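You operate a simulated robot arm through the tools that you are given. There is no shell and no other tool.

Carry out the task below with a simulated robot arm. There is one attempt and no reset: what you move stays moved.

## Task
Tidy up at the top of the dark filler stand. At the end: the orange guide wheel from the top of the dark filler stand is on the deck board of the near winder; the yellow reel is on the top of the near winder; the small white bobbin is in the wn box; the silver wide cap from the top of the dark filler stand is in the wn box; whatever was shut is shut again. Leave all else as you found it, and nothing knocked over. Set down upright: yellow reel.
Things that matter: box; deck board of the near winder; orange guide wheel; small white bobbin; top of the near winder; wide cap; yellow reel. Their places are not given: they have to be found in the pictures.

Only the result counts: the job must be done as asked and must still hold three seconds after the hand-in. Knocking over, shifting, dropping, spilling or breaking anything else fails it. Lids that push on must go on centred and level and be pressed home; caps that screw on are set level and turned clockwise until they are tight.

## Robot
A 6-joint arm with a two-finger gripper, fixed in place. Base frame: the origin is on the floor under the middle of its stand, x ahead of it, y to its left, z up; the work surface is at about z = 83.7. Lengths are in cm, angles in rad, forces in N, time in s.
It reaches about 157.2 cm from its shoulder. Its first joint turns from -2.897 to 2.897 rad. Payload 2.45 kg.
The TCP is the grasp point between the finger pads, 2 cm short of the fingertips. In the tool frame z runs along the fingers and y along their closing line. The gripper opens to 14 cm; its body begins 16.8 cm behind the TCP.
Orientation is that of the tool frame in the base frame, as a unit quaternion [x, y, z, w]. With the fingers straight down and closing along the base's y, the tool's x points along the base's -x, its y along +y and its z along -z.

## Interface
- The arm moves only by the tool servo_tool. Its argument "commands" is one flat list of numbers, 7 for each row, row after row: the shift along the base's x, y, z in cm, then the turn, a rotation vector about the base's x, y, z in rad, then the gripper command, from -1 (fully open) to 1 (shut), values between in proportion. In form: [x, y, z, ax, ay, az, jaw, x, y, z, ax, ay, az, jaw, ...]. A call has 1 to 20 rows; each row is the pose to reach, as a shift and turn from the pose commanded when the call began. Each row takes 0.2 s and may step no farther than 5 cm and 0.15 rad from the row before; otherwise, or with a gripper value out of range, the whole call is refused. A pose out of reach is approached as far as the arm can. The call stops where the force on the tool passes 40 N (or 10 N more than at its start, if that is more) or the arm is blocked; 0.2 s more then pass. Each finger travels about 4.5 cm/s and halts on what it meets, pressing with about 42 N; the grip force reading is that of the motor and also rises with nothing between the fingers. The clock runs only during rows and for 0.2 s after the last one: add rows that repeat a pose to give the fingers time. The reply holds the time, the measured pose of the TCP, the force on the tool along the base axes, the opening and the grip force, in the units named above and with some noise, with the torque about the TCP (base axes, N m) and any sound that the robot's microphone picked up, and new pictures: "views" is both (left out), scene, wrist or none.
- Cameras (640 x 400 px; columns grow to the right, rows downward): "scene" is fixed at [22.14, -50.12, 154.07]; the picture's right is [1.00, -0.08, 0.00], its down [-0.04, -0.50, -0.87] and it looks along [0.07, 0.86, -0.50] (base axes); focal length 276 px, centre (320, 200). "wrist" rides on the gripper at [7.8, 1.1, -20.9] in the tool frame; the picture's right is [-0.14, 0.99, 0.00], its down [-0.92, -0.13, -0.37] and it looks along [-0.37, -0.05, 0.93] (tool axes); focal length 280 px, centre (320, 200).
- point_at(camera, pixels): for up to 12 pixels [column, row] of the newest picture of that camera ("zoom" is the newest enlarged one), the place [x, y, z] in the base frame of the surface seen there, good to about 0.3 cm. No time passes.
- close_up(camera, box): a new picture of the part [left, top, right, bottom] of that camera's present view, enlarged. No time passes.
- close_job(): hands the job in; it is judged then, once.

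Unless the task says otherwise, let go and move clear before handing in.

The tools are called after ">>>" as a command line: name --argument value ..., lists and objects as JSON in quotes. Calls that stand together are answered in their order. servo_tool: Moves the arm, as the interface text tells. Its arguments: {"type":"object","properties":{"commands":{"type":"array"},"views":{"type":"string","enum":["both","scene","wrist","none"]}},"required":["commands"]} The other tools are called the same way: point_at (camera, pixels) gives the place of the surface under pixels of a picture; close_up (camera, box) takes an enlarged picture of a part of a camera's view; close_job () hands the job in.

At the start:

```text
t: 0.0
tcp_pos: [55.81, 9.11, 140.84]
tool_rot: [0.0, 1.0, 0.0, 0.0]
force: [-1.0, 0.2, -0.3]
wrist_torque: [0.0, 0.01, 0.04]
grip_width: 13.99
finger_force: 0.1
```

scene: 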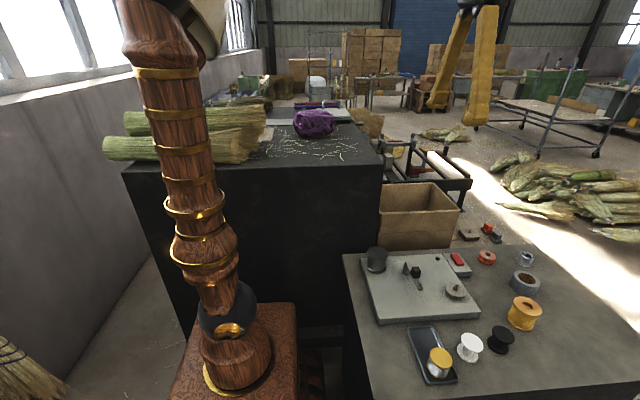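
wrist: 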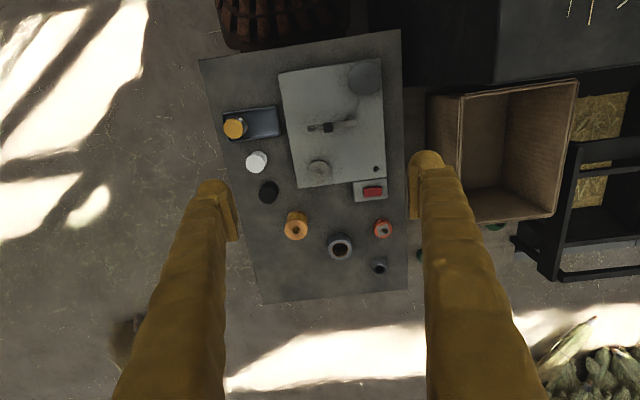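

The scene shows a grey table with a plate (around 420,285), several small spools, a cardboard box at (415,215), and a dark stand behind. I'll enlarge several regions to identify everything.

>>> close_up --camera "scene" --box '[340, 230, 560, 390]'

>>> close_up --camera "wrist" --box '[190, 20, 430, 310]'

>>> close_up --camera "scene" --box '[360, 120, 500, 260]'

>>> close_up --camera "scene" --box '[100, 80, 400, 200]'

```text
2.50 times, centred on (450, 310) of scene
```

zoom: 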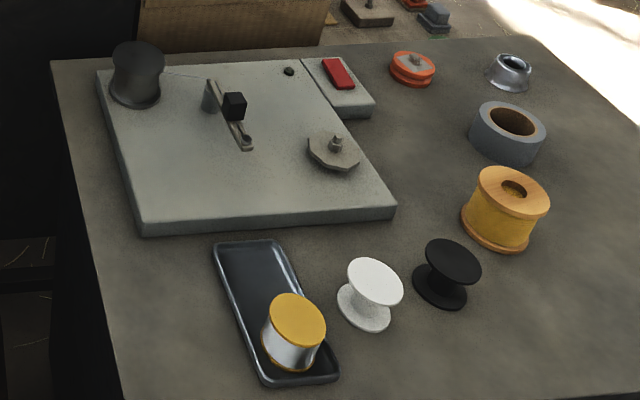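

```text
1.38 times, centred on (310, 165) of wrist
```

zoom: 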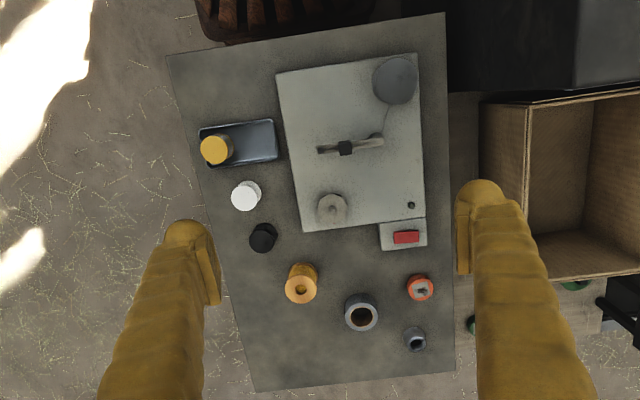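

```text
2.86 times, centred on (430, 190) of scene
```

zoom: 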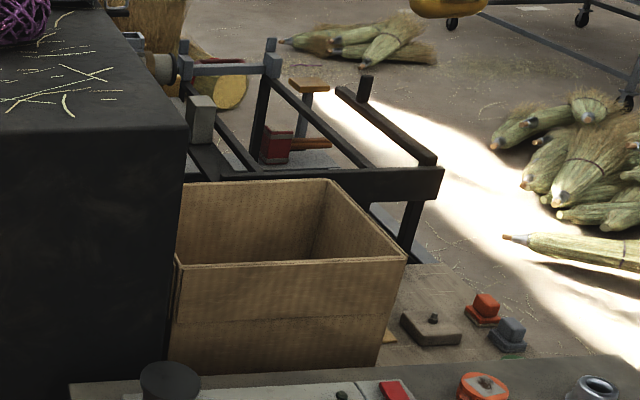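

```text
2.13 times, centred on (250, 140) of scene
```

zoom: 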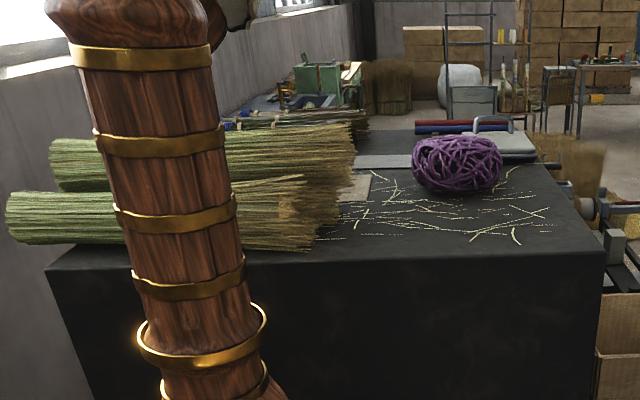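

The close-ups show an orange wheel, a silver cap, yellow reel, white bobbin and a yellow/silver bobbin on a tray. I'll measure where things are in 3D.

>>> point_at --camera "scene" --pixels '[[487, 256], [526, 258], [524, 308], [468, 344], [501, 338], [439, 358], [525, 280], [460, 258], [376, 255], [420, 300], [560, 330], [417, 270]]'

>>> point_at --camera "scene" --pixels '[[420, 185], [440, 205], [400, 215], [470, 234], [487, 228], [497, 236], [470, 180], [440, 165], [395, 165], [375, 160], [315, 125], [300, 270]]'

>>> close_up --camera "scene" --box '[360, 120, 480, 195]'

>>> close_up --camera "scene" --box '[430, 190, 550, 265]'

>>> close_up --camera "wrist" --box '[400, 60, 640, 300]'

```text
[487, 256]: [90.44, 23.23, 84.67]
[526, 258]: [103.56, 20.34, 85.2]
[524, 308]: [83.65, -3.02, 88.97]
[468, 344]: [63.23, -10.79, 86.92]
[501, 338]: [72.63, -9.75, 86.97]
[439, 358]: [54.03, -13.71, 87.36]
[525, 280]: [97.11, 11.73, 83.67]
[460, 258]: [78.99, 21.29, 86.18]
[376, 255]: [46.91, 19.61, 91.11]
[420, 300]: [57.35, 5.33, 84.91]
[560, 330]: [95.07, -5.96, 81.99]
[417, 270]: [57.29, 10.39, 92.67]
```

```text
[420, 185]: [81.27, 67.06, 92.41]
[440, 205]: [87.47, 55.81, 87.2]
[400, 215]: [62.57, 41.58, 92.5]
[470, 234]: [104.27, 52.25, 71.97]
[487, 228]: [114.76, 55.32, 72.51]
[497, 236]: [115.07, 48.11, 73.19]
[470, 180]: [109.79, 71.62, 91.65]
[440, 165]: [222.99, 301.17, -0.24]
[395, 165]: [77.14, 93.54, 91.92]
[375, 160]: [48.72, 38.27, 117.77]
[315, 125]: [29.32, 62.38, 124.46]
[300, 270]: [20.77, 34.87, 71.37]
```

```text
5.33 times, centred on (420, 158) of scene
```

zoom: 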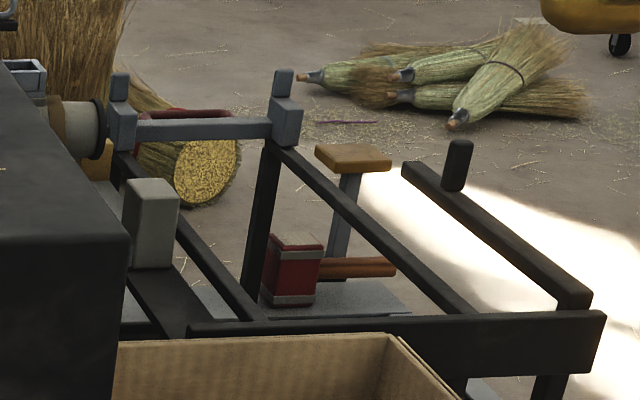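

```text
5.33 times, centred on (490, 228) of scene
```

zoom: 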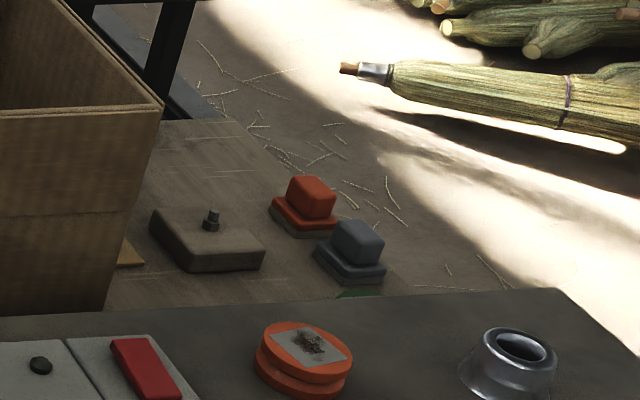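

```text
1.67 times, centred on (520, 180) of wrist
```

zoom: 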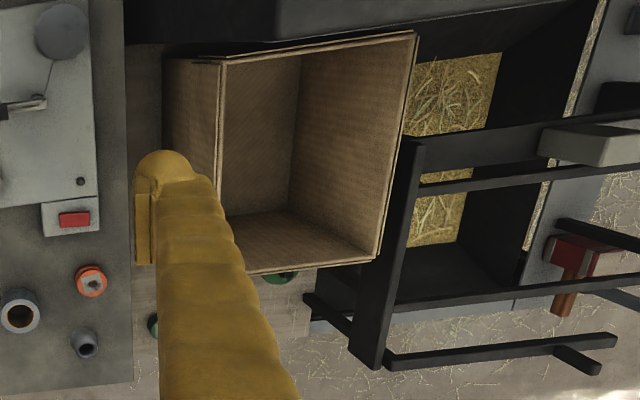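

There is a second, lower surface behind the table (about z=72, with a button panel at (487,228)), the box, a black frame and the tall dark block. I'll raise the arm and move it towards +y to look around from above before touching anything.

>>> servo_tool --commands '[0, 4, 3, 0, 0, 0, -1, 0, 8, 6, 0, 0, 0, -1, 0, 12, 9, 0, 0, 0, -1, 0, 16, 12, 0, 0, 0, -1, 0, 20, 14, 0, 0, 0, -1, 0, 24, 14, 0, 0, 0, -1, 0, 28, 14, 0, 0, 0, -1, 0, 32, 14, 0, 0, 0, -1, 0, 36, 14, 0, 0, 0, -1]' --views "both"

```text
t: 2.0
tcp_pos: [55.74, 45.13, 154.91]
tool_rot: [0.0, 1.0, 0.0, 0.0]
force: [0.2, -0.4, 0.4]
wrist_torque: [0.08, -0.09, 0.0]
grip_width: 13.99
finger_force: 0.1
```

scene: 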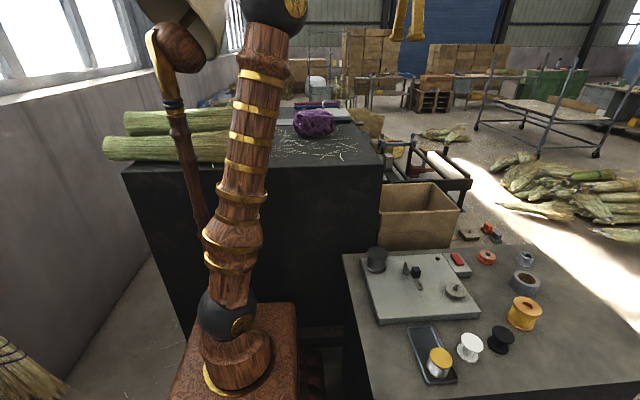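
wrist: 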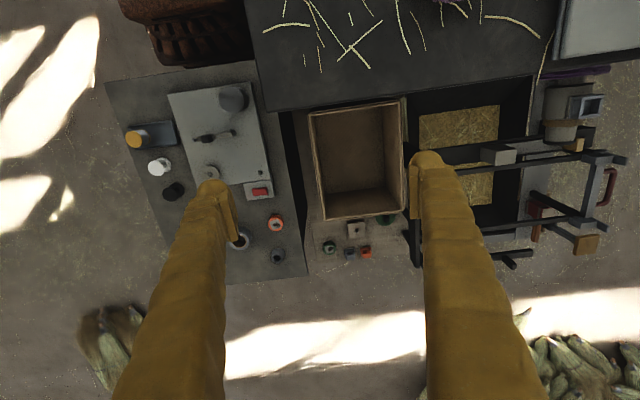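

From above, the box (355,160) sits on a low board with buttons near (355,245), with the dark cabinet above it and a black frame on the right. I'll move further to +y to see the frame and the rest.

>>> servo_tool --commands '[0, 5, 0, 0, 0, 0, -1, 0, 10, 0, 0, 0, 0, -1, 0, 15, 0, 0, 0, 0, -1, 0, 20, 0, 0, 0, 0, -1, 0, 25, 0, 0, 0, 0, -1, 0, 30, 0, 0, 0, 0, -1, 0, 35, 0, 0, 0, 0, -1]' --views "wrist"

>>> close_up --camera "wrist" --box '[250, 80, 640, 290]'

```text
t: 3.6
tcp_pos: [51.94, 74.17, 146.83]
tool_rot: [0.001, 1.0, 0.007, 0.006]
force: [1.2, -0.3, 0.2]
wrist_torque: [0.06, 0.01, 0.0]
grip_width: 14.02
finger_force: 0.0
out of reach, approached as far as the arm can: row 2, 3, 4, 5, 6, 7
```

wrist: 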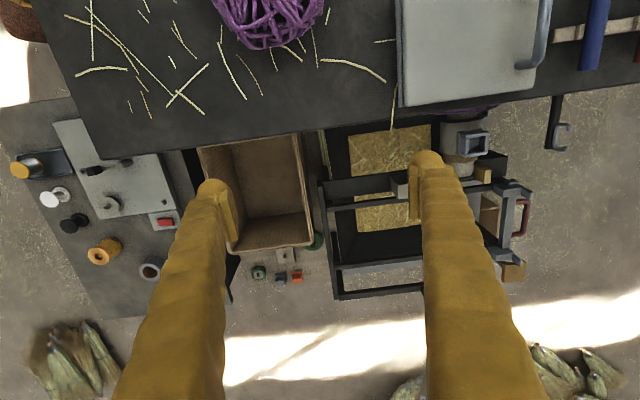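

```text
1.64 times, centred on (445, 185) of wrist
```

zoom: 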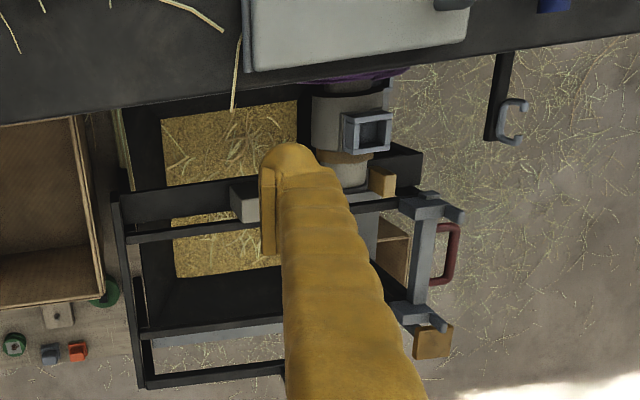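

>>> close_up --camera "wrist" --box '[225, 220, 345, 300]'

>>> close_up --camera "wrist" --box '[0, 0, 640, 120]'

>>> point_at --camera "wrist" --pixels '[[286, 256], [258, 272], [280, 279], [297, 279], [310, 262], [255, 290], [236, 262], [250, 160], [275, 232], [380, 150], [340, 260], [150, 270]]'

>>> point_at --camera "wrist" --pixels '[[100, 60], [270, 20], [470, 50], [600, 20], [230, 140], [290, 145], [300, 200], [215, 160], [470, 140], [360, 240], [400, 290], [390, 185]]'

```text
5.00 times, centred on (285, 260) of wrist
```

zoom: 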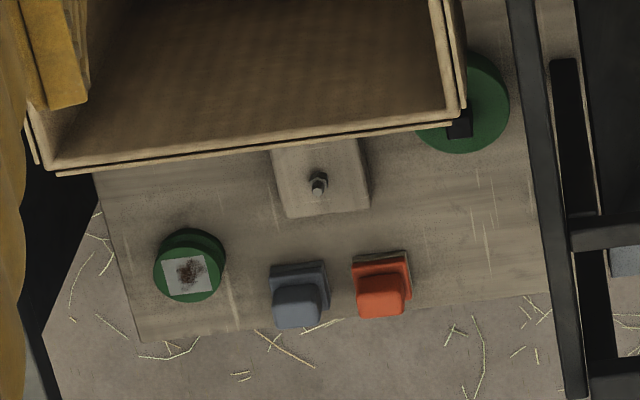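

```text
1.00 times, centred on (320, 60) of wrist (not enlarged: the box is as wide or as high as the picture)
```

zoom: 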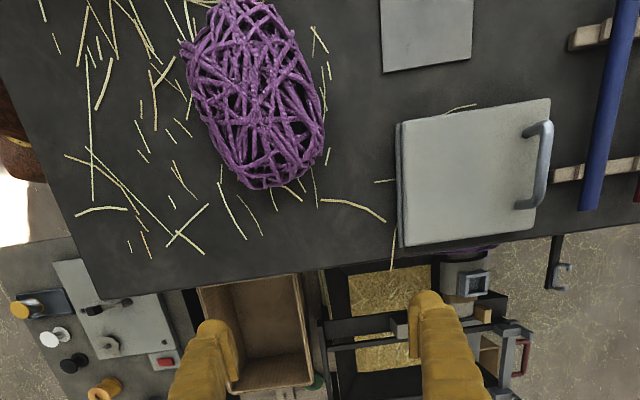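

```text
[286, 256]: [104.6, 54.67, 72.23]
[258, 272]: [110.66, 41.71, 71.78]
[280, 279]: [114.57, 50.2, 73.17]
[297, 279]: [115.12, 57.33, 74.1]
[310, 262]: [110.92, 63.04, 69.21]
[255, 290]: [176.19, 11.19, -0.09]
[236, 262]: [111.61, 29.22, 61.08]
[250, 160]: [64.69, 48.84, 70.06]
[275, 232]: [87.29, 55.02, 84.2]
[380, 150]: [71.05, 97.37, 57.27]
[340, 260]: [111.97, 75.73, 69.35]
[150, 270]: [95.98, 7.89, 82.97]
```

```text
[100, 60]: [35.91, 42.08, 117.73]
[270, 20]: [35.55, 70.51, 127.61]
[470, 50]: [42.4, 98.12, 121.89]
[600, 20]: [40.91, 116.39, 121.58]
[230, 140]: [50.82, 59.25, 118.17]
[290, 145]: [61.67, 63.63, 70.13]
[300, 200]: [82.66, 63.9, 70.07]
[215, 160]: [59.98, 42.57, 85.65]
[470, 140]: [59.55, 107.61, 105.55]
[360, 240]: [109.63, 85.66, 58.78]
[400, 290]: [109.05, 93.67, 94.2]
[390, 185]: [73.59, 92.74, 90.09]
```

The low board at z≈69 carries a green guide wheel (258,272), buttons and the box (floor z≈70); this matches a "deck board". The cabinet top is at z≈117.7. I'll back off and check the remaining surroundings (−y side and the cabinet top) before acting.

>>> servo_tool --commands '[0, -5, 0, 0, 0, 0, -1, 0, -10, 0, 0, 0, 0, -1, 0, -15, 0, 0, 0, 0, -1, 0, -20, 0, 0, 0, 0, -1, 0, -25, 0, 0, 0, 0, -1, -5, -25, 0, 0, 0, 0, -1, -10, -25, 0, 0, 0, 0, -1, -15, -25, 0, 0, 0, 0, -1]' --views "both"

```text
t: 5.4
tcp_pos: [36.79, 49.1, 146.74]
tool_rot: [0.0, 1.0, -0.001, 0.0]
force: [0.6, 0.2, -0.5]
wrist_torque: [-0.07, 0.02, -0.01]
grip_width: 14.0
finger_force: 0.0
```

scene: 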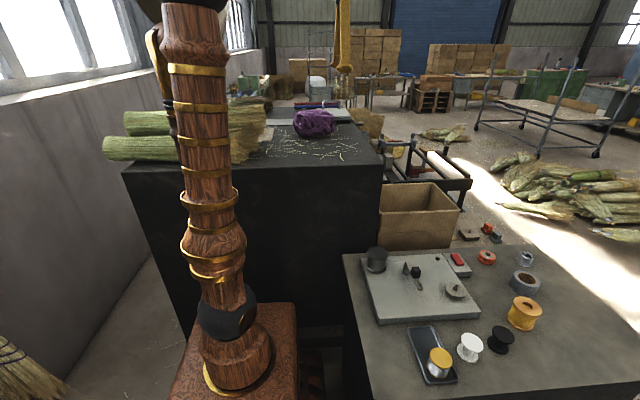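
wrist: 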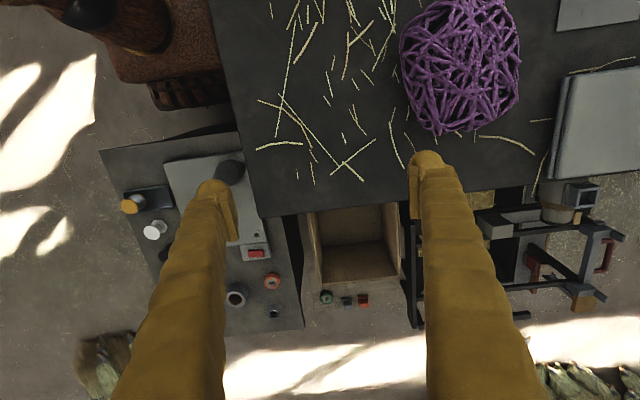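

The cabinet top near (300,190) is clear except for straw. I'll swing over to the −y side and turn the camera that way to make sure there isn't another machine or box in reach.

>>> servo_tool --commands '[1, -4, 1, 0, 0, -0.12, -1, 2, -8, 2, 0, 0, -0.24, -1, 3, -12, 3, 0, 0, -0.36, -1, 4, -16, 4, 0, 0, -0.48, -1, 5, -20, 5, 0, 0, -0.6, -1, 6, -24, 5, 0, 0, -0.72, -1, 7, -28, 5, 0, 0, -0.84, -1, 8, -32, 5, 0, 0, -0.96, -1, 9, -36, 5, 0, 0, -1.08, -1, 10, -40, 5, 0, 0, -1.2, -1, 10, -44, 5, 0, 0, -1.32, -1, 10, -48, 5, 0, 0, -1.44, -1, 10, -52, 5, 0, 0, -1.57, -1]' --views "both"

```text
t: 8.2
tcp_pos: [46.94, -2.98, 151.91]
tool_rot: [0.707, 0.707, 0.0, 0.0]
force: [0.4, 0.6, -0.1]
wrist_torque: [-0.05, 0.05, 0.01]
grip_width: 14.0
finger_force: 0.1
```

scene: 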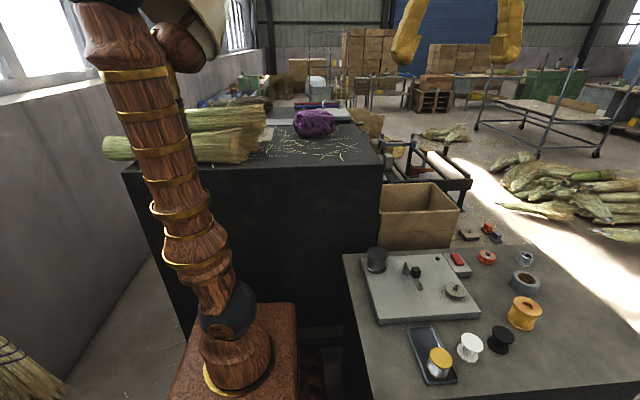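
wrist: 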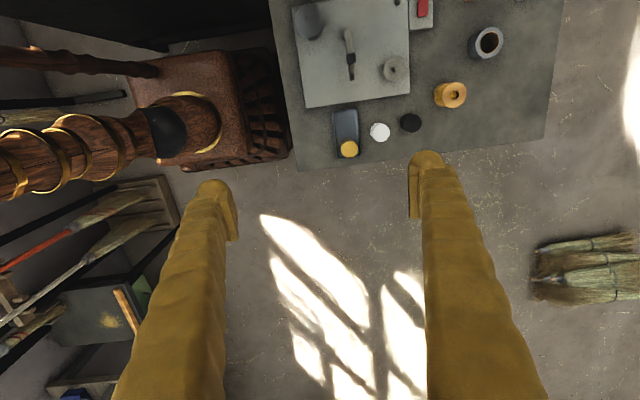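

The −y side is just floor and a broom rack, so the machine by the box is the near winder. Now I'll enlarge the objects and the box for details.

>>> close_up --camera "scene" --box '[370, 175, 470, 255]'

>>> close_up --camera "scene" --box '[470, 240, 560, 300]'

>>> close_up --camera "scene" --box '[420, 290, 550, 385]'

>>> close_up --camera "wrist" --box '[280, 0, 560, 175]'

>>> close_up --camera "wrist" --box '[0, 160, 200, 400]'

>>> point_at --camera "wrist" --pixels '[[455, 90], [410, 122], [380, 132], [349, 149], [489, 43], [100, 320], [120, 280], [330, 140], [300, 165]]'

```text
5.00 times, centred on (420, 215) of scene
```

zoom: 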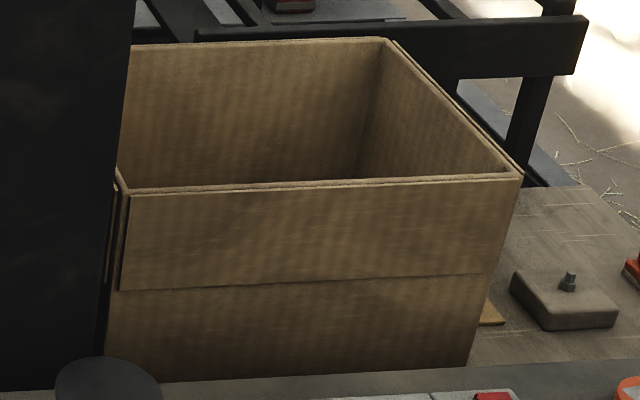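

```text
6.67 times, centred on (515, 270) of scene
```

zoom: 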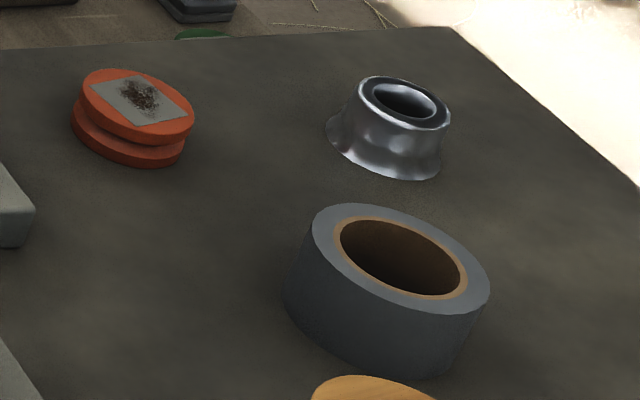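

```text
4.21 times, centred on (485, 338) of scene
```

zoom: 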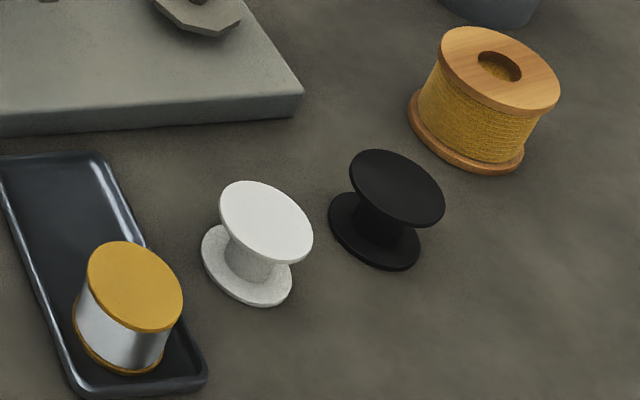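

```text
2.29 times, centred on (420, 88) of wrist
```

zoom: 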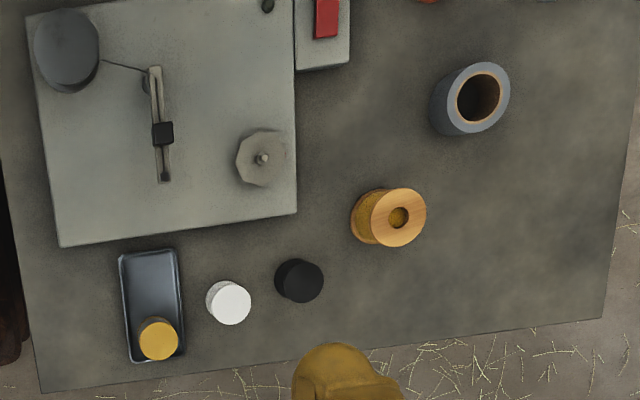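

```text
1.67 times, centred on (100, 280) of wrist
```

zoom: 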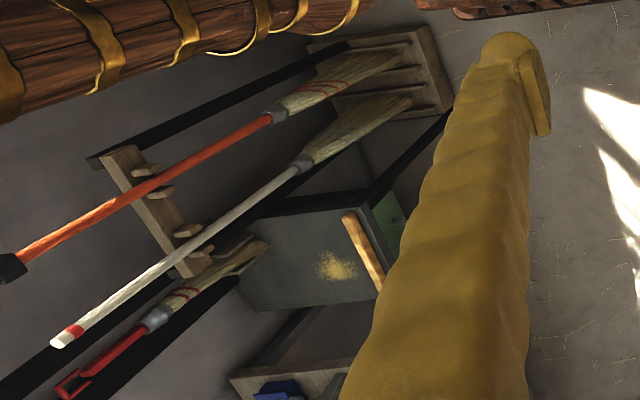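

```text
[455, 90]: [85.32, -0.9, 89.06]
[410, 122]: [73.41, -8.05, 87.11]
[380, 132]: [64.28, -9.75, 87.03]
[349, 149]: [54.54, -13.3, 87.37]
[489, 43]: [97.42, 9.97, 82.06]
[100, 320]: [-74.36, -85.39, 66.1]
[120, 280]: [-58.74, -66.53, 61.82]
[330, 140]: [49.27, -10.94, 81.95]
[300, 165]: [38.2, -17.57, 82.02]
```

The table at z≈82 carries the wooden-flanged yellow reel, white and black bobbins, a gold-topped spool on a tray, the orange wheel, the flared silver cap and a tape roll. I'll turn the tool back and come lower over the table for a precise look.

>>> servo_tool --commands '[1, 0, -2, 0, 0, 0.13, -1, 2, 0, -4, 0, 0, 0.26, -1, 3, 0, -6, 0, 0, 0.39, -1, 4, 0, -8, 0, 0, 0.52, -1, 5, 0, -10, 0, 0, 0.65, -1, 6, 0, -12, 0, 0, 0.78, -1, 7, 0, -14, 0, 0, 0.91, -1, 8, 0, -16, 0, 0, 1.04, -1, 9, 0, -18, 0, 0, 1.17, -1, 10, 0, -20, 0, 0, 1.3, -1, 11, 0, -22, 0, 0, 1.43, -1, 12, 0, -24, 0, 0, 1.57, -1]' --views "wrist"

```text
t: 10.8
tcp_pos: [58.9, -2.86, 127.83]
tool_rot: [0.0, 1.0, 0.0, 0.001]
force: [-1.2, 0.0, 0.1]
wrist_torque: [-0.01, 0.0, 0.0]
grip_width: 13.98
finger_force: 0.1
```

wrist: 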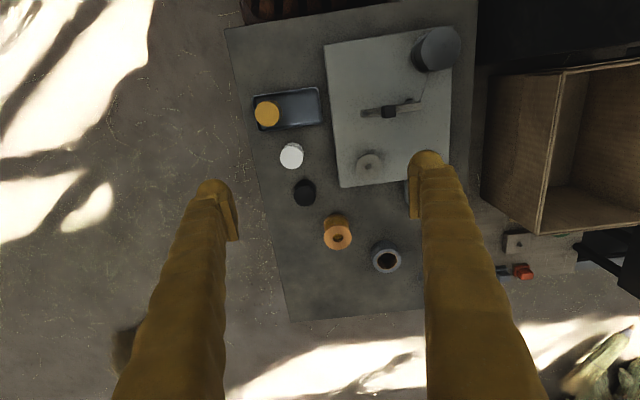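

>>> close_up --camera "wrist" --box '[220, 70, 420, 300]'

>>> point_at --camera "wrist" --pixels '[[290, 154], [304, 191], [338, 239], [267, 114], [386, 257], [260, 180], [300, 250], [350, 200], [320, 140], [340, 300], [275, 230], [385, 140]]'

```text
1.74 times, centred on (320, 185) of wrist
```

zoom: 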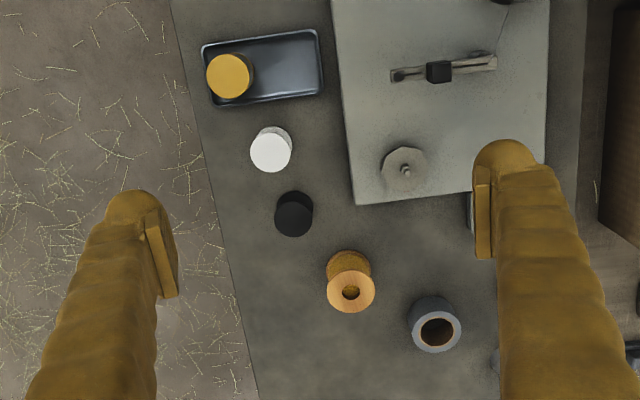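

```text
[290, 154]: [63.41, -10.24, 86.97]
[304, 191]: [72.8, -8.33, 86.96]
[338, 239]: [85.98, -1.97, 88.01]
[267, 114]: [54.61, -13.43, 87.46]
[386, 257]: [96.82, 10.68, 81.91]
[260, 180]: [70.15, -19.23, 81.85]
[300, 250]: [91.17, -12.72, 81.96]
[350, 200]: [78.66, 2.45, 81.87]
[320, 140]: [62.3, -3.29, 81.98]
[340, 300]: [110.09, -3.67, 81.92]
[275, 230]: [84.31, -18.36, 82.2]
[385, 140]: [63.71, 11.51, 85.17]
```

Table z≈81.95; white bobbin's top is at about (63.4, −10.2, 87.0), dia ≈5.3 cm. I'll move above it with the jaw at about 9 cm and check alignment.

>>> servo_tool --commands '[1, -1.5, -4, 0, 0, 0, -0.9, 2, -3, -8, 0, 0, 0, -0.6, 3, -4.5, -12, 0, 0, 0, -0.29, 4, -6, -16, 0, 0, 0, -0.29, 4.5, -7.3, -20, 0, 0, 0, -0.29, 4.5, -7.3, -24, 0, 0, 0, -0.29, 4.5, -7.3, -28, 0, 0, 0, -0.29, 4.5, -7.3, -31, 0, 0, 0, -0.29]' --views "wrist"

```text
t: 12.6
tcp_pos: [63.28, -10.27, 96.9]
tool_rot: [-0.001, 1.0, 0.001, 0.0]
force: [-0.1, 0.4, 0.4]
wrist_torque: [-0.04, 0.02, -0.03]
grip_width: 9.0
finger_force: 0.1
```

wrist: 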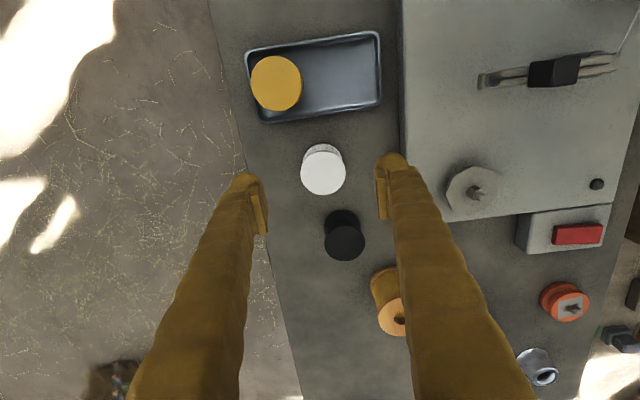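

>>> point_at --camera "wrist" --pixels '[[324, 171], [324, 151], [324, 192], [303, 172], [344, 172], [345, 237], [275, 84], [565, 305], [570, 290], [538, 362], [405, 100], [391, 190]]'

>>> close_up --camera "wrist" --box '[230, 40, 430, 260]'

>>> close_up --camera "wrist" --box '[480, 230, 640, 400]'

```text
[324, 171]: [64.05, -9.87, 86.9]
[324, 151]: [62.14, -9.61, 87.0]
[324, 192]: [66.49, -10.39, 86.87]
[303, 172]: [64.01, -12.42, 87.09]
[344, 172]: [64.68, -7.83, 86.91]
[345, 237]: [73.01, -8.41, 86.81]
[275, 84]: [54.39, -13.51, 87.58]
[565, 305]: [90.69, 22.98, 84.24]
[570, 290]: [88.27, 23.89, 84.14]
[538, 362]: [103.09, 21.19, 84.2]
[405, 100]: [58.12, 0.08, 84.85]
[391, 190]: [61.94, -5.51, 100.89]
```

```text
1.82 times, centred on (330, 150) of wrist
```

zoom: 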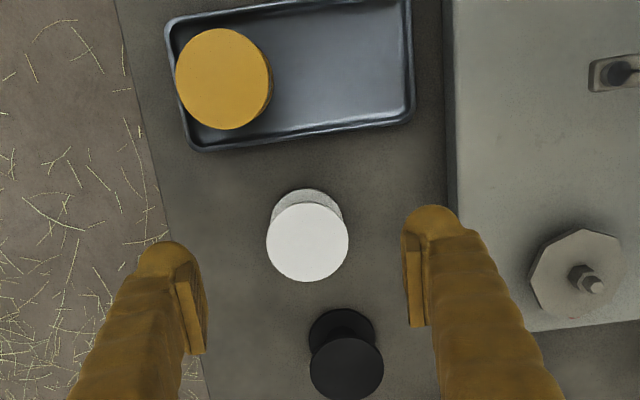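

```text
2.35 times, centred on (560, 315) of wrist
```

zoom: 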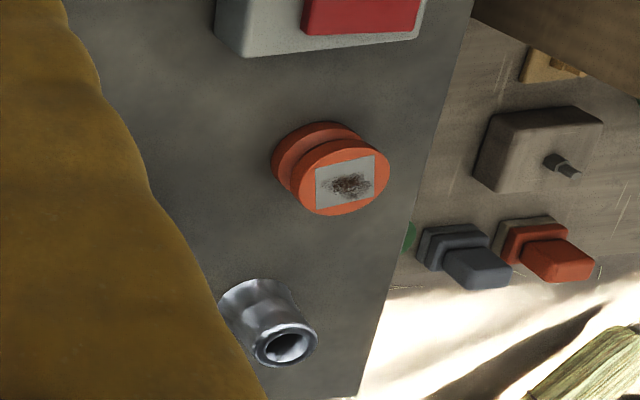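

White bobbin's centre measures (64.2, −10.1), top z 87.0. I'll descend to z≈84.5, close, and check.

>>> servo_tool --commands '[0.5, 0.05, -4, 0, 0, 0, -0.29, 0.9, 0.05, -8, 0, 0, 0, -0.29, 0.9, 0.05, -10.5, 0, 0, 0, -0.29, 0.9, 0.05, -12.3, 0, 0, 0, -0.29, 0.9, 0.05, -12.3, 0, 0, 0, 0.2, 0.9, 0.05, -12.3, 0, 0, 0, 0.4, 0.9, 0.05, -12.3, 0, 0, 0, 0.7, 0.9, 0.05, -12.3, 0, 0, 0, 1, 0.9, 0.05, -12.3, 0, 0, 0, 1]' --views "wrist"

```text
t: 14.6
tcp_pos: [64.35, -10.15, 84.52]
tool_rot: [0.0, 1.0, 0.0, 0.0]
force: [0.7, 0.4, 0.6]
wrist_torque: [-0.02, -0.01, 0.04]
grip_width: 5.03
finger_force: 41.9
```

wrist: 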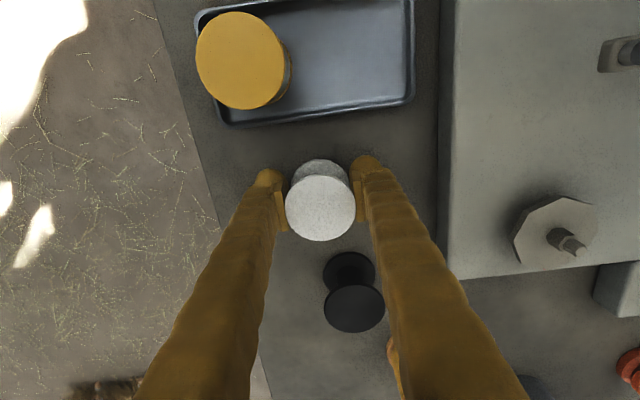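

The bobbin is held (width 5.03, grip force 41.9). I'll lift it and carry it towards the box at a safe height.

>>> servo_tool --commands '[0, 0, 3, 0, 0, 0, 1, 0, 0, 7.5, 0, 0, 0, 1, 0, 0, 12, 0, 0, 0, 1, 0, 0, 16.5, 0, 0, 0, 1, 0, 0, 21, 0, 0, 0, 1, 0, 0, 25.5, 0, 0, 0, 1, 0.7, 4.7, 27, 0, 0, 0, 1, 1.4, 9.4, 28, 0, 0, 0, 1, 2.1, 14.1, 28, 0, 0, 0, 1, 2.8, 18.8, 28, 0, 0, 0, 1, 3.5, 23.5, 28, 0, 0, 0, 1, 4.2, 28.2, 28, 0, 0, 0, 1, 4.9, 32.9, 28, 0, 0, 0, 1, 5.6, 37.6, 28, 0, 0, 0, 1, 6.3, 42.3, 28, 0, 0, 0, 1, 7, 47, 28, 0, 0, 0, 1]' --views "both"

```text
t: 18.0
tcp_pos: [71.37, 36.94, 112.43]
tool_rot: [0.0, 1.0, 0.0, -0.001]
force: [-1.1, 0.2, -0.2]
wrist_torque: [0.01, 0.01, 0.02]
grip_width: 5.0
finger_force: 42.0
```

scene: 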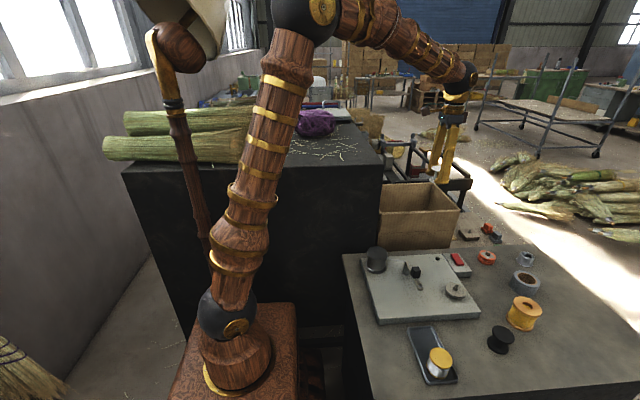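
wrist: 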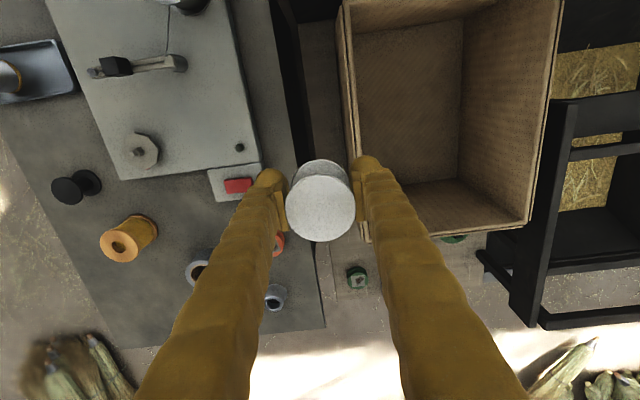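

>>> point_at --camera "scene" --pixels '[[225, 315], [310, 12], [466, 77], [400, 40], [230, 250], [460, 100], [440, 170], [240, 360], [455, 90], [180, 100]]'

>>> point_at --camera "wrist" --pixels '[[350, 60], [560, 50], [365, 220], [535, 215], [360, 60], [460, 150], [410, 90], [400, 185], [440, 240], [357, 278], [273, 298], [300, 100]]'

```text
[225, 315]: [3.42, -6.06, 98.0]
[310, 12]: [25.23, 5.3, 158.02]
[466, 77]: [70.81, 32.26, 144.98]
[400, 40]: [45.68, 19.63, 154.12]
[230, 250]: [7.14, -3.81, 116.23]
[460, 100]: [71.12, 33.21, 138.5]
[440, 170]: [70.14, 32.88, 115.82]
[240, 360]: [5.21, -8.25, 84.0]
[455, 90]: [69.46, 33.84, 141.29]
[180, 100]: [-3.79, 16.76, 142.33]
```

```text
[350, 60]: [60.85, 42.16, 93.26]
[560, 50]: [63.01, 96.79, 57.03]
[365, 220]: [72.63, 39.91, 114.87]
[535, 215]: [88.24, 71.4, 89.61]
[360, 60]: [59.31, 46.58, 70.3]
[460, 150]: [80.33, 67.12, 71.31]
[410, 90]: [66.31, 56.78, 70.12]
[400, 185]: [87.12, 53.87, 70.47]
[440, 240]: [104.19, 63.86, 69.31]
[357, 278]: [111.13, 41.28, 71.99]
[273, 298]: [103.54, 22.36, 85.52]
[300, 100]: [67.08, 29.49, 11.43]
```

Elbow and forearm geometry looks clear of the cabinet corner (48.7,38,118) if I stay towards the outer part of the box. I'll move over (78,53) and descend partway, checking the scene.

>>> servo_tool --commands '[2, 4.5, 0, 0, 0, 0, 1, 4, 9, 0, 0, 0, 0, 1, 6, 13, 0, 0, 0, 0, 1, 6.7, 16.1, 0, 0, 0, 0, 1, 6.7, 16.1, -4, 0, 0, 0, 1, 6.7, 16.1, -8, 0, 0, 0, 1, 6.7, 16.1, -12, 0, 0, 0, 1, 6.7, 16.1, -16, 0, 0, 0, 1, 6.7, 16.1, -20, 0, 0, 0, 1]' --views "both"

```text
t: 20.0
tcp_pos: [77.96, 53.06, 92.37]
tool_rot: [0.0, 1.0, 0.0, 0.0]
force: [-0.5, 0.3, -0.3]
wrist_torque: [-0.02, -0.01, 0.01]
grip_width: 5.01
finger_force: 41.8
```

scene: 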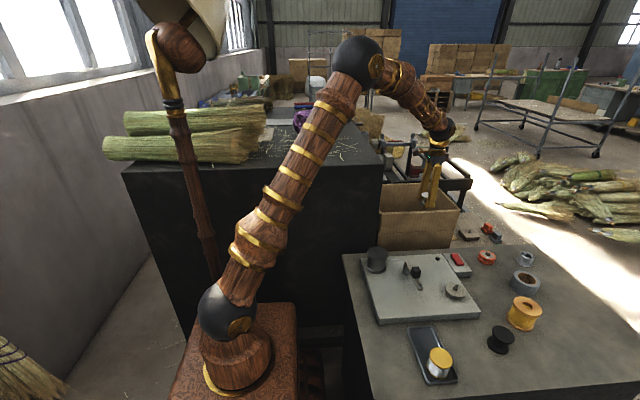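
wrist: 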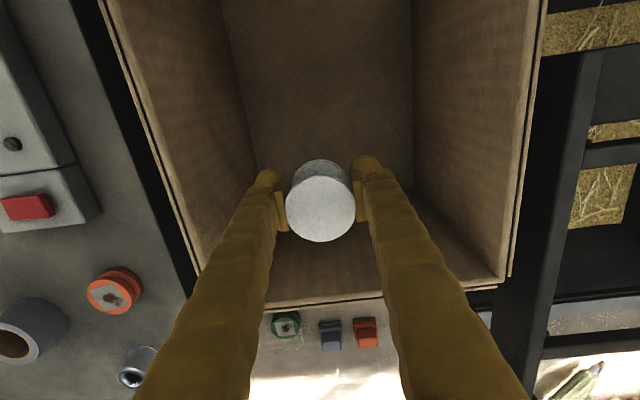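

Clear so far. The bobbin is inside the box rim; I'll check a few box points then continue down.

>>> point_at --camera "wrist" --pixels '[[320, 285], [320, 300], [330, 120], [300, 100], [240, 130], [420, 140], [200, 200], [480, 200], [400, 190]]'

>>> servo_tool --commands '[0, 0, -4, 0, 0, 0, 1, 0, 0, -8, 0, 0, 0, 1, 0, 0, -12, 0, 0, 0, 1, 0, 0, -14, 0, 0, 0, 1]' --views "both"

```text
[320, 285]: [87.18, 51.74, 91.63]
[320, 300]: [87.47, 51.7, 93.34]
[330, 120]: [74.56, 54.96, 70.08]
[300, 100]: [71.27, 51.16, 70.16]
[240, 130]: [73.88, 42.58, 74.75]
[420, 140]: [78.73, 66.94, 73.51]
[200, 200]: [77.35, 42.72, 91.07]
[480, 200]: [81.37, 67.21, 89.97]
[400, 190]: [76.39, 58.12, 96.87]
```

```text
t: 21.0
tcp_pos: [77.95, 53.0, 78.53]
tool_rot: [0.0, 1.0, 0.001, 0.0]
force: [-0.2, -0.5, -0.4]
wrist_torque: [-0.02, 0.01, 0.0]
grip_width: 5.02
finger_force: 41.9
```

scene: 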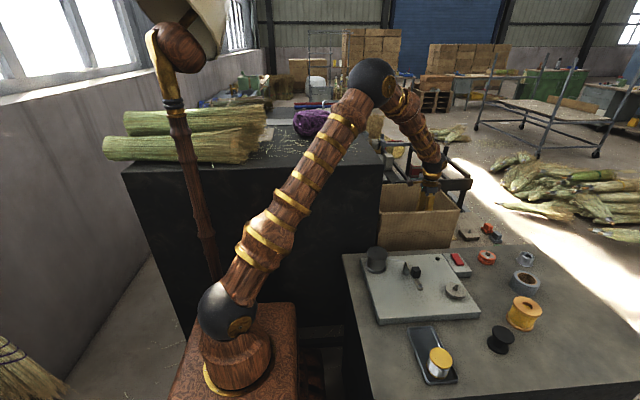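
wrist: 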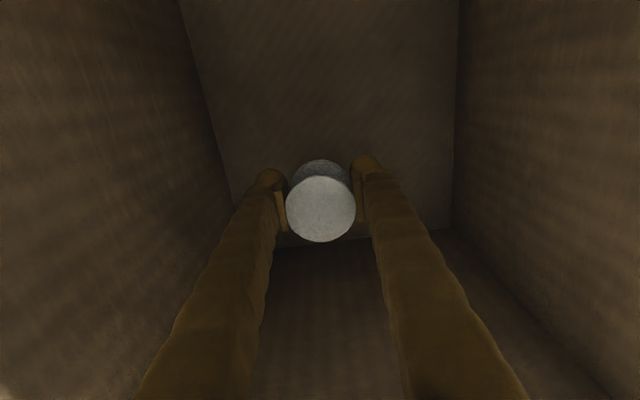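

Inside the box cleanly; floor z=70.1. I'll lower the last 5.5 cm, open the fingers gently, and wait.

>>> servo_tool --commands '[0, 0, -3, 0, 0, 0, 1, 0, 0, -4.5, 0, 0, 0, 1, 0, 0, -5.5, 0, 0, 0, 1, 0, 0, -5.5, 0, 0, 0, 1, 0, 0, -5.5, 0, 0, 0, 0.2, 0, 0, -5.5, 0, 0, 0, 0, 0, 0, -5.5, 0, 0, 0, -0.1, 0, 0, -5.5, 0, 0, 0, -0.1]' --views "wrist"

```text
t: 22.8
tcp_pos: [77.99, 52.98, 73.07]
tool_rot: [0.0, 1.0, 0.0, 0.0]
force: [-0.8, 0.9, 0.0]
wrist_torque: [0.0, -0.01, 0.04]
grip_width: 7.7
finger_force: 0.1
```

wrist: 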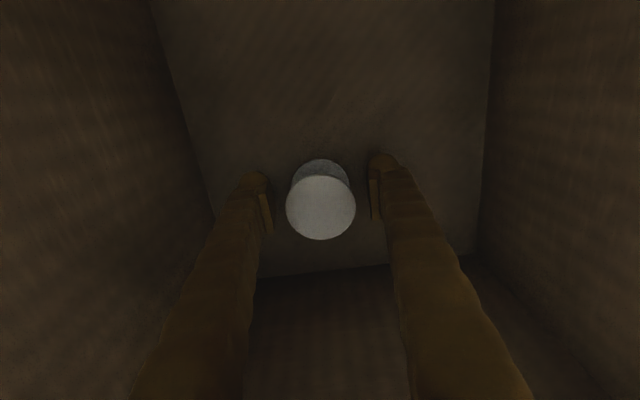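

The white bobbin stands free in the box. I'll rise straight up and move over toward the silver cap and orange wheel.

>>> servo_tool --commands '[0, 0, 4, 0, 0, 0, -0.1, 0, 0, 8, 0, 0, 0, -0.1, 0, 0, 13, 0, 0, 0, -0.1, 0, 0, 18, 0, 0, 0, -0.1, 0, 0, 23, 0, 0, 0, -0.1, 0, 0, 28, 0, 0, 0, -0.1, 0, 0, 33, 0, 0, 0, -0.1, 0, 0, 38, 0, 0, 0, -0.1, 1.5, -4.5, 39, 0, 0, 0, -0.1, 3, -9, 40, 0, 0, 0, -0.2, 5, -13.5, 40, 0, 0, 0, -0.3, 7, -18, 40, 0, 0, 0, -0.3, 9, -22, 40, 0, 0, 0, -0.3, 12, -26, 40, 0, 0, 0, -0.3, 15, -29, 40, 0, 0, 0, -0.3, 18, -31.5, 38, 0, 0, 0, -0.3, 20, -32, 34, 0, 0, 0, -0.3]' --views "both"

```text
t: 26.4
tcp_pos: [98.18, 21.0, 107.34]
tool_rot: [0.0, 1.0, 0.0, 0.002]
force: [0.0, 1.4, 1.0]
wrist_torque: [-0.06, -0.02, 0.0]
grip_width: 9.11
finger_force: 0.1
```

scene: 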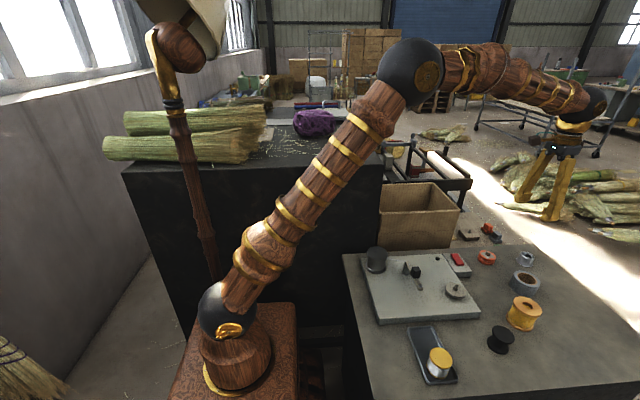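
wrist: 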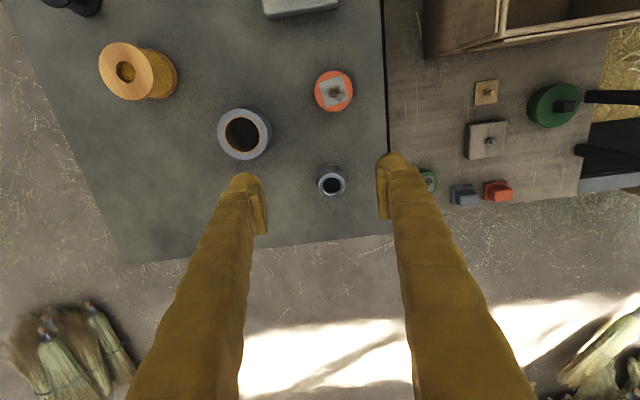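

>>> point_at --camera "wrist" --pixels '[[332, 171], [332, 196], [319, 184], [345, 184], [334, 91], [334, 72], [334, 110], [315, 91], [353, 90], [355, 150], [300, 200], [360, 210]]'

>>> close_up --camera "wrist" --box '[260, 50, 420, 220]'

>>> close_up --camera "wrist" --box '[380, 50, 620, 220]'

>>> point_at --camera "wrist" --pixels '[[425, 100], [425, 60], [440, 130], [430, 180], [450, 130], [545, 180], [465, 195], [497, 190], [488, 140], [487, 92], [553, 105], [580, 170]]'

```text
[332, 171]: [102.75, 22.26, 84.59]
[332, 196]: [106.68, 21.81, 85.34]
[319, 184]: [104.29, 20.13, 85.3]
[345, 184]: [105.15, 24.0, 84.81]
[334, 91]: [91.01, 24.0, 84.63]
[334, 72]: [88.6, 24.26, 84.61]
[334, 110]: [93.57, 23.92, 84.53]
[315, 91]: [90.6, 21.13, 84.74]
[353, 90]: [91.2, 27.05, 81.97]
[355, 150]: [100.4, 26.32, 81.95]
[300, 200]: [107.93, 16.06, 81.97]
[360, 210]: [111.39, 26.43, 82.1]
```

```text
2.35 times, centred on (340, 135) of wrist
```

zoom: 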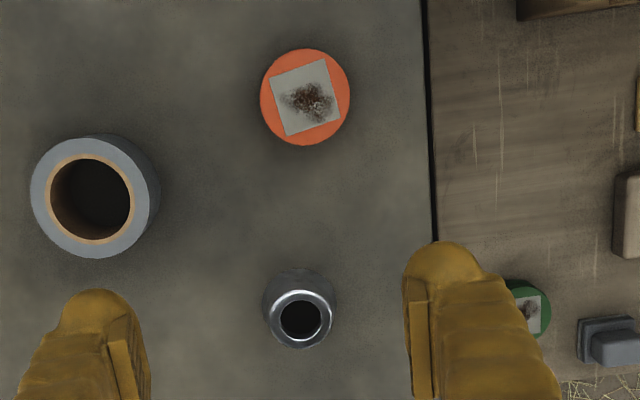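

```text
2.35 times, centred on (500, 135) of wrist
```

zoom: 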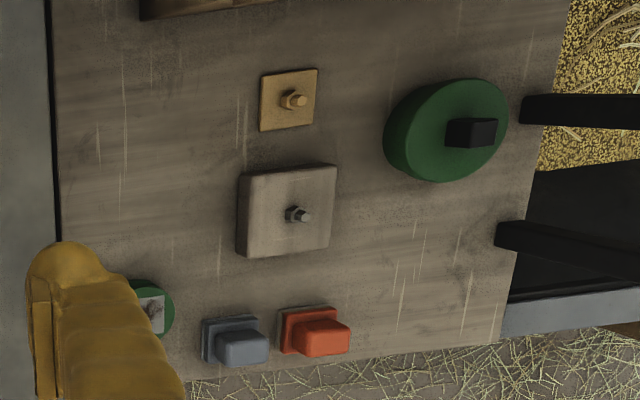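

```text
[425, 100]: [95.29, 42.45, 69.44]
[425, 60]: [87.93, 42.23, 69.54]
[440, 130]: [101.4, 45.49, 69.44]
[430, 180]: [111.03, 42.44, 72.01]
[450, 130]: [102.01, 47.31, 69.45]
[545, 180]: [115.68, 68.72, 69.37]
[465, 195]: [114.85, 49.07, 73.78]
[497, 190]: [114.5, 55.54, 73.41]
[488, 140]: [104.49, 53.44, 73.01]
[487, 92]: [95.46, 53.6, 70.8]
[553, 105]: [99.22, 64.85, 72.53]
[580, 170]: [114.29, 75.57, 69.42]
```

The cap's centre is about (105.0, 22.05), rim dia ≈4.3 at z≈85.4, flared base ≈5.4. The deck board has a clear spot near (97, 42.5). I'll enlarge the cap's profile to choose the grip height.

>>> close_up --camera "scene" --box '[508, 245, 548, 270]'

>>> close_up --camera "wrist" --box '[305, 155, 361, 215]'

>>> point_at --camera "wrist" --pixels '[[378, 100], [382, 140], [388, 60], [392, 130], [395, 90], [384, 200]]'

```text
16.00 times, centred on (528, 258) of scene
```

zoom: 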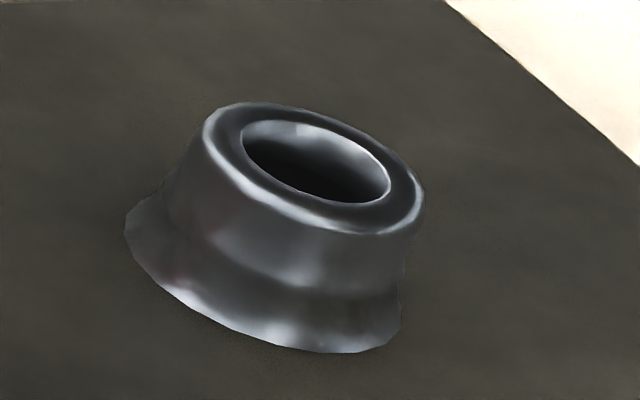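

```text
6.67 times, centred on (333, 185) of wrist
```

zoom: 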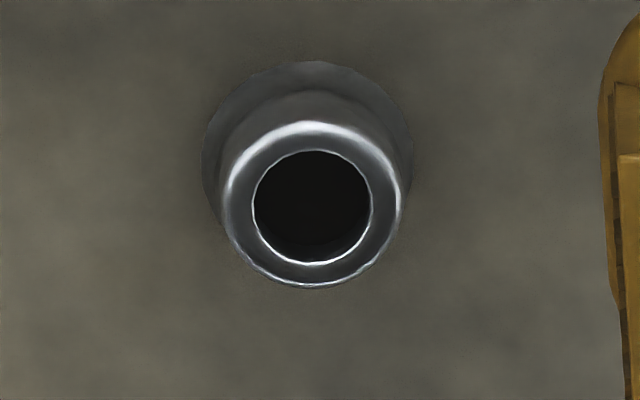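

```text
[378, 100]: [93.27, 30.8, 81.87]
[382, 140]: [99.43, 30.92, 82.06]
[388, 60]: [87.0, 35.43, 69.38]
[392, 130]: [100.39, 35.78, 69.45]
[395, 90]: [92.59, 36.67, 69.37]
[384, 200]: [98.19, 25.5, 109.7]
```

The cap's upper half is nearly cylindrical, so I'll grip it there. Moving over it and partly down to verify alignment.

>>> servo_tool --commands '[3, 0.5, -2, 0, 0, 0, -0.15, 6.8, 1.05, -4, 0, 0, 0, -0.1, 6.8, 1.05, -8, 0, 0, 0, -0.1, 6.8, 1.05, -12, 0, 0, 0, -0.1]' --views "wrist"

```text
t: 27.4
tcp_pos: [104.85, 22.2, 95.17]
tool_rot: [-0.001, 1.0, 0.0, 0.001]
force: [-0.7, -0.2, 0.8]
wrist_torque: [-0.02, -0.03, 0.02]
grip_width: 7.7
finger_force: 0.1
```

wrist: 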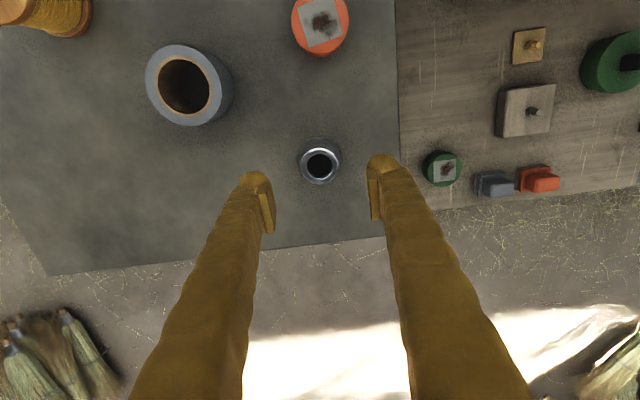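

Cap's hole is at pixel (319.5,166), giving centre ≈(105.3, 22.0). I'll descend to z≈85.6 and close.

>>> servo_tool --commands '[0.2, -0.05, -4, 0, 0, 0, -0.1, 0.3, -0.05, -7.5, 0, 0, 0, -0.1, 0.3, -0.05, -9.7, 0, 0, 0, -0.1, 0.3, -0.05, -9.7, 0, 0, 0, 0.1, 0.3, -0.05, -9.7, 0, 0, 0, 0.3, 0.3, -0.05, -9.7, 0, 0, 0, 0.5, 0.3, -0.05, -9.7, 0, 0, 0, 0.8, 0.3, -0.05, -9.7, 0, 0, 0, 1, 0.3, -0.05, -9.7, 0, 0, 0, 1]' --views "both"

```text
t: 29.4
tcp_pos: [105.1, 22.02, 85.39]
tool_rot: [0.0, 1.0, 0.0, 0.0]
force: [-0.3, -0.2, 0.3]
wrist_torque: [-0.01, -0.01, -0.01]
grip_width: 4.81
finger_force: 42.0
```

scene: 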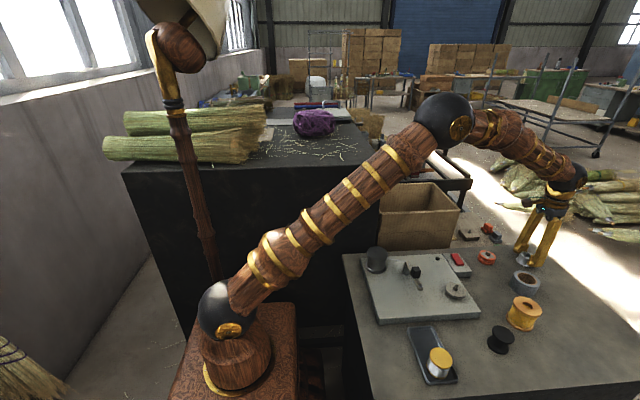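
wrist: 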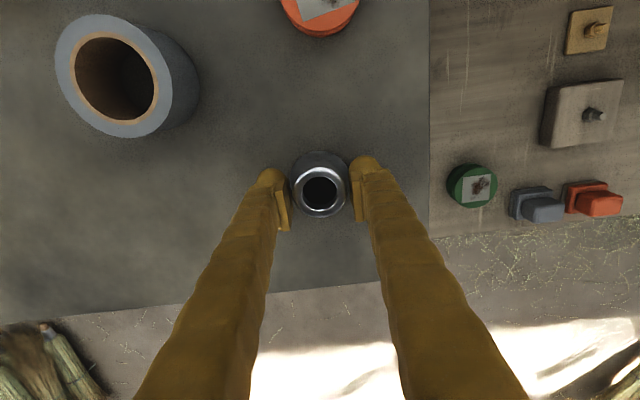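

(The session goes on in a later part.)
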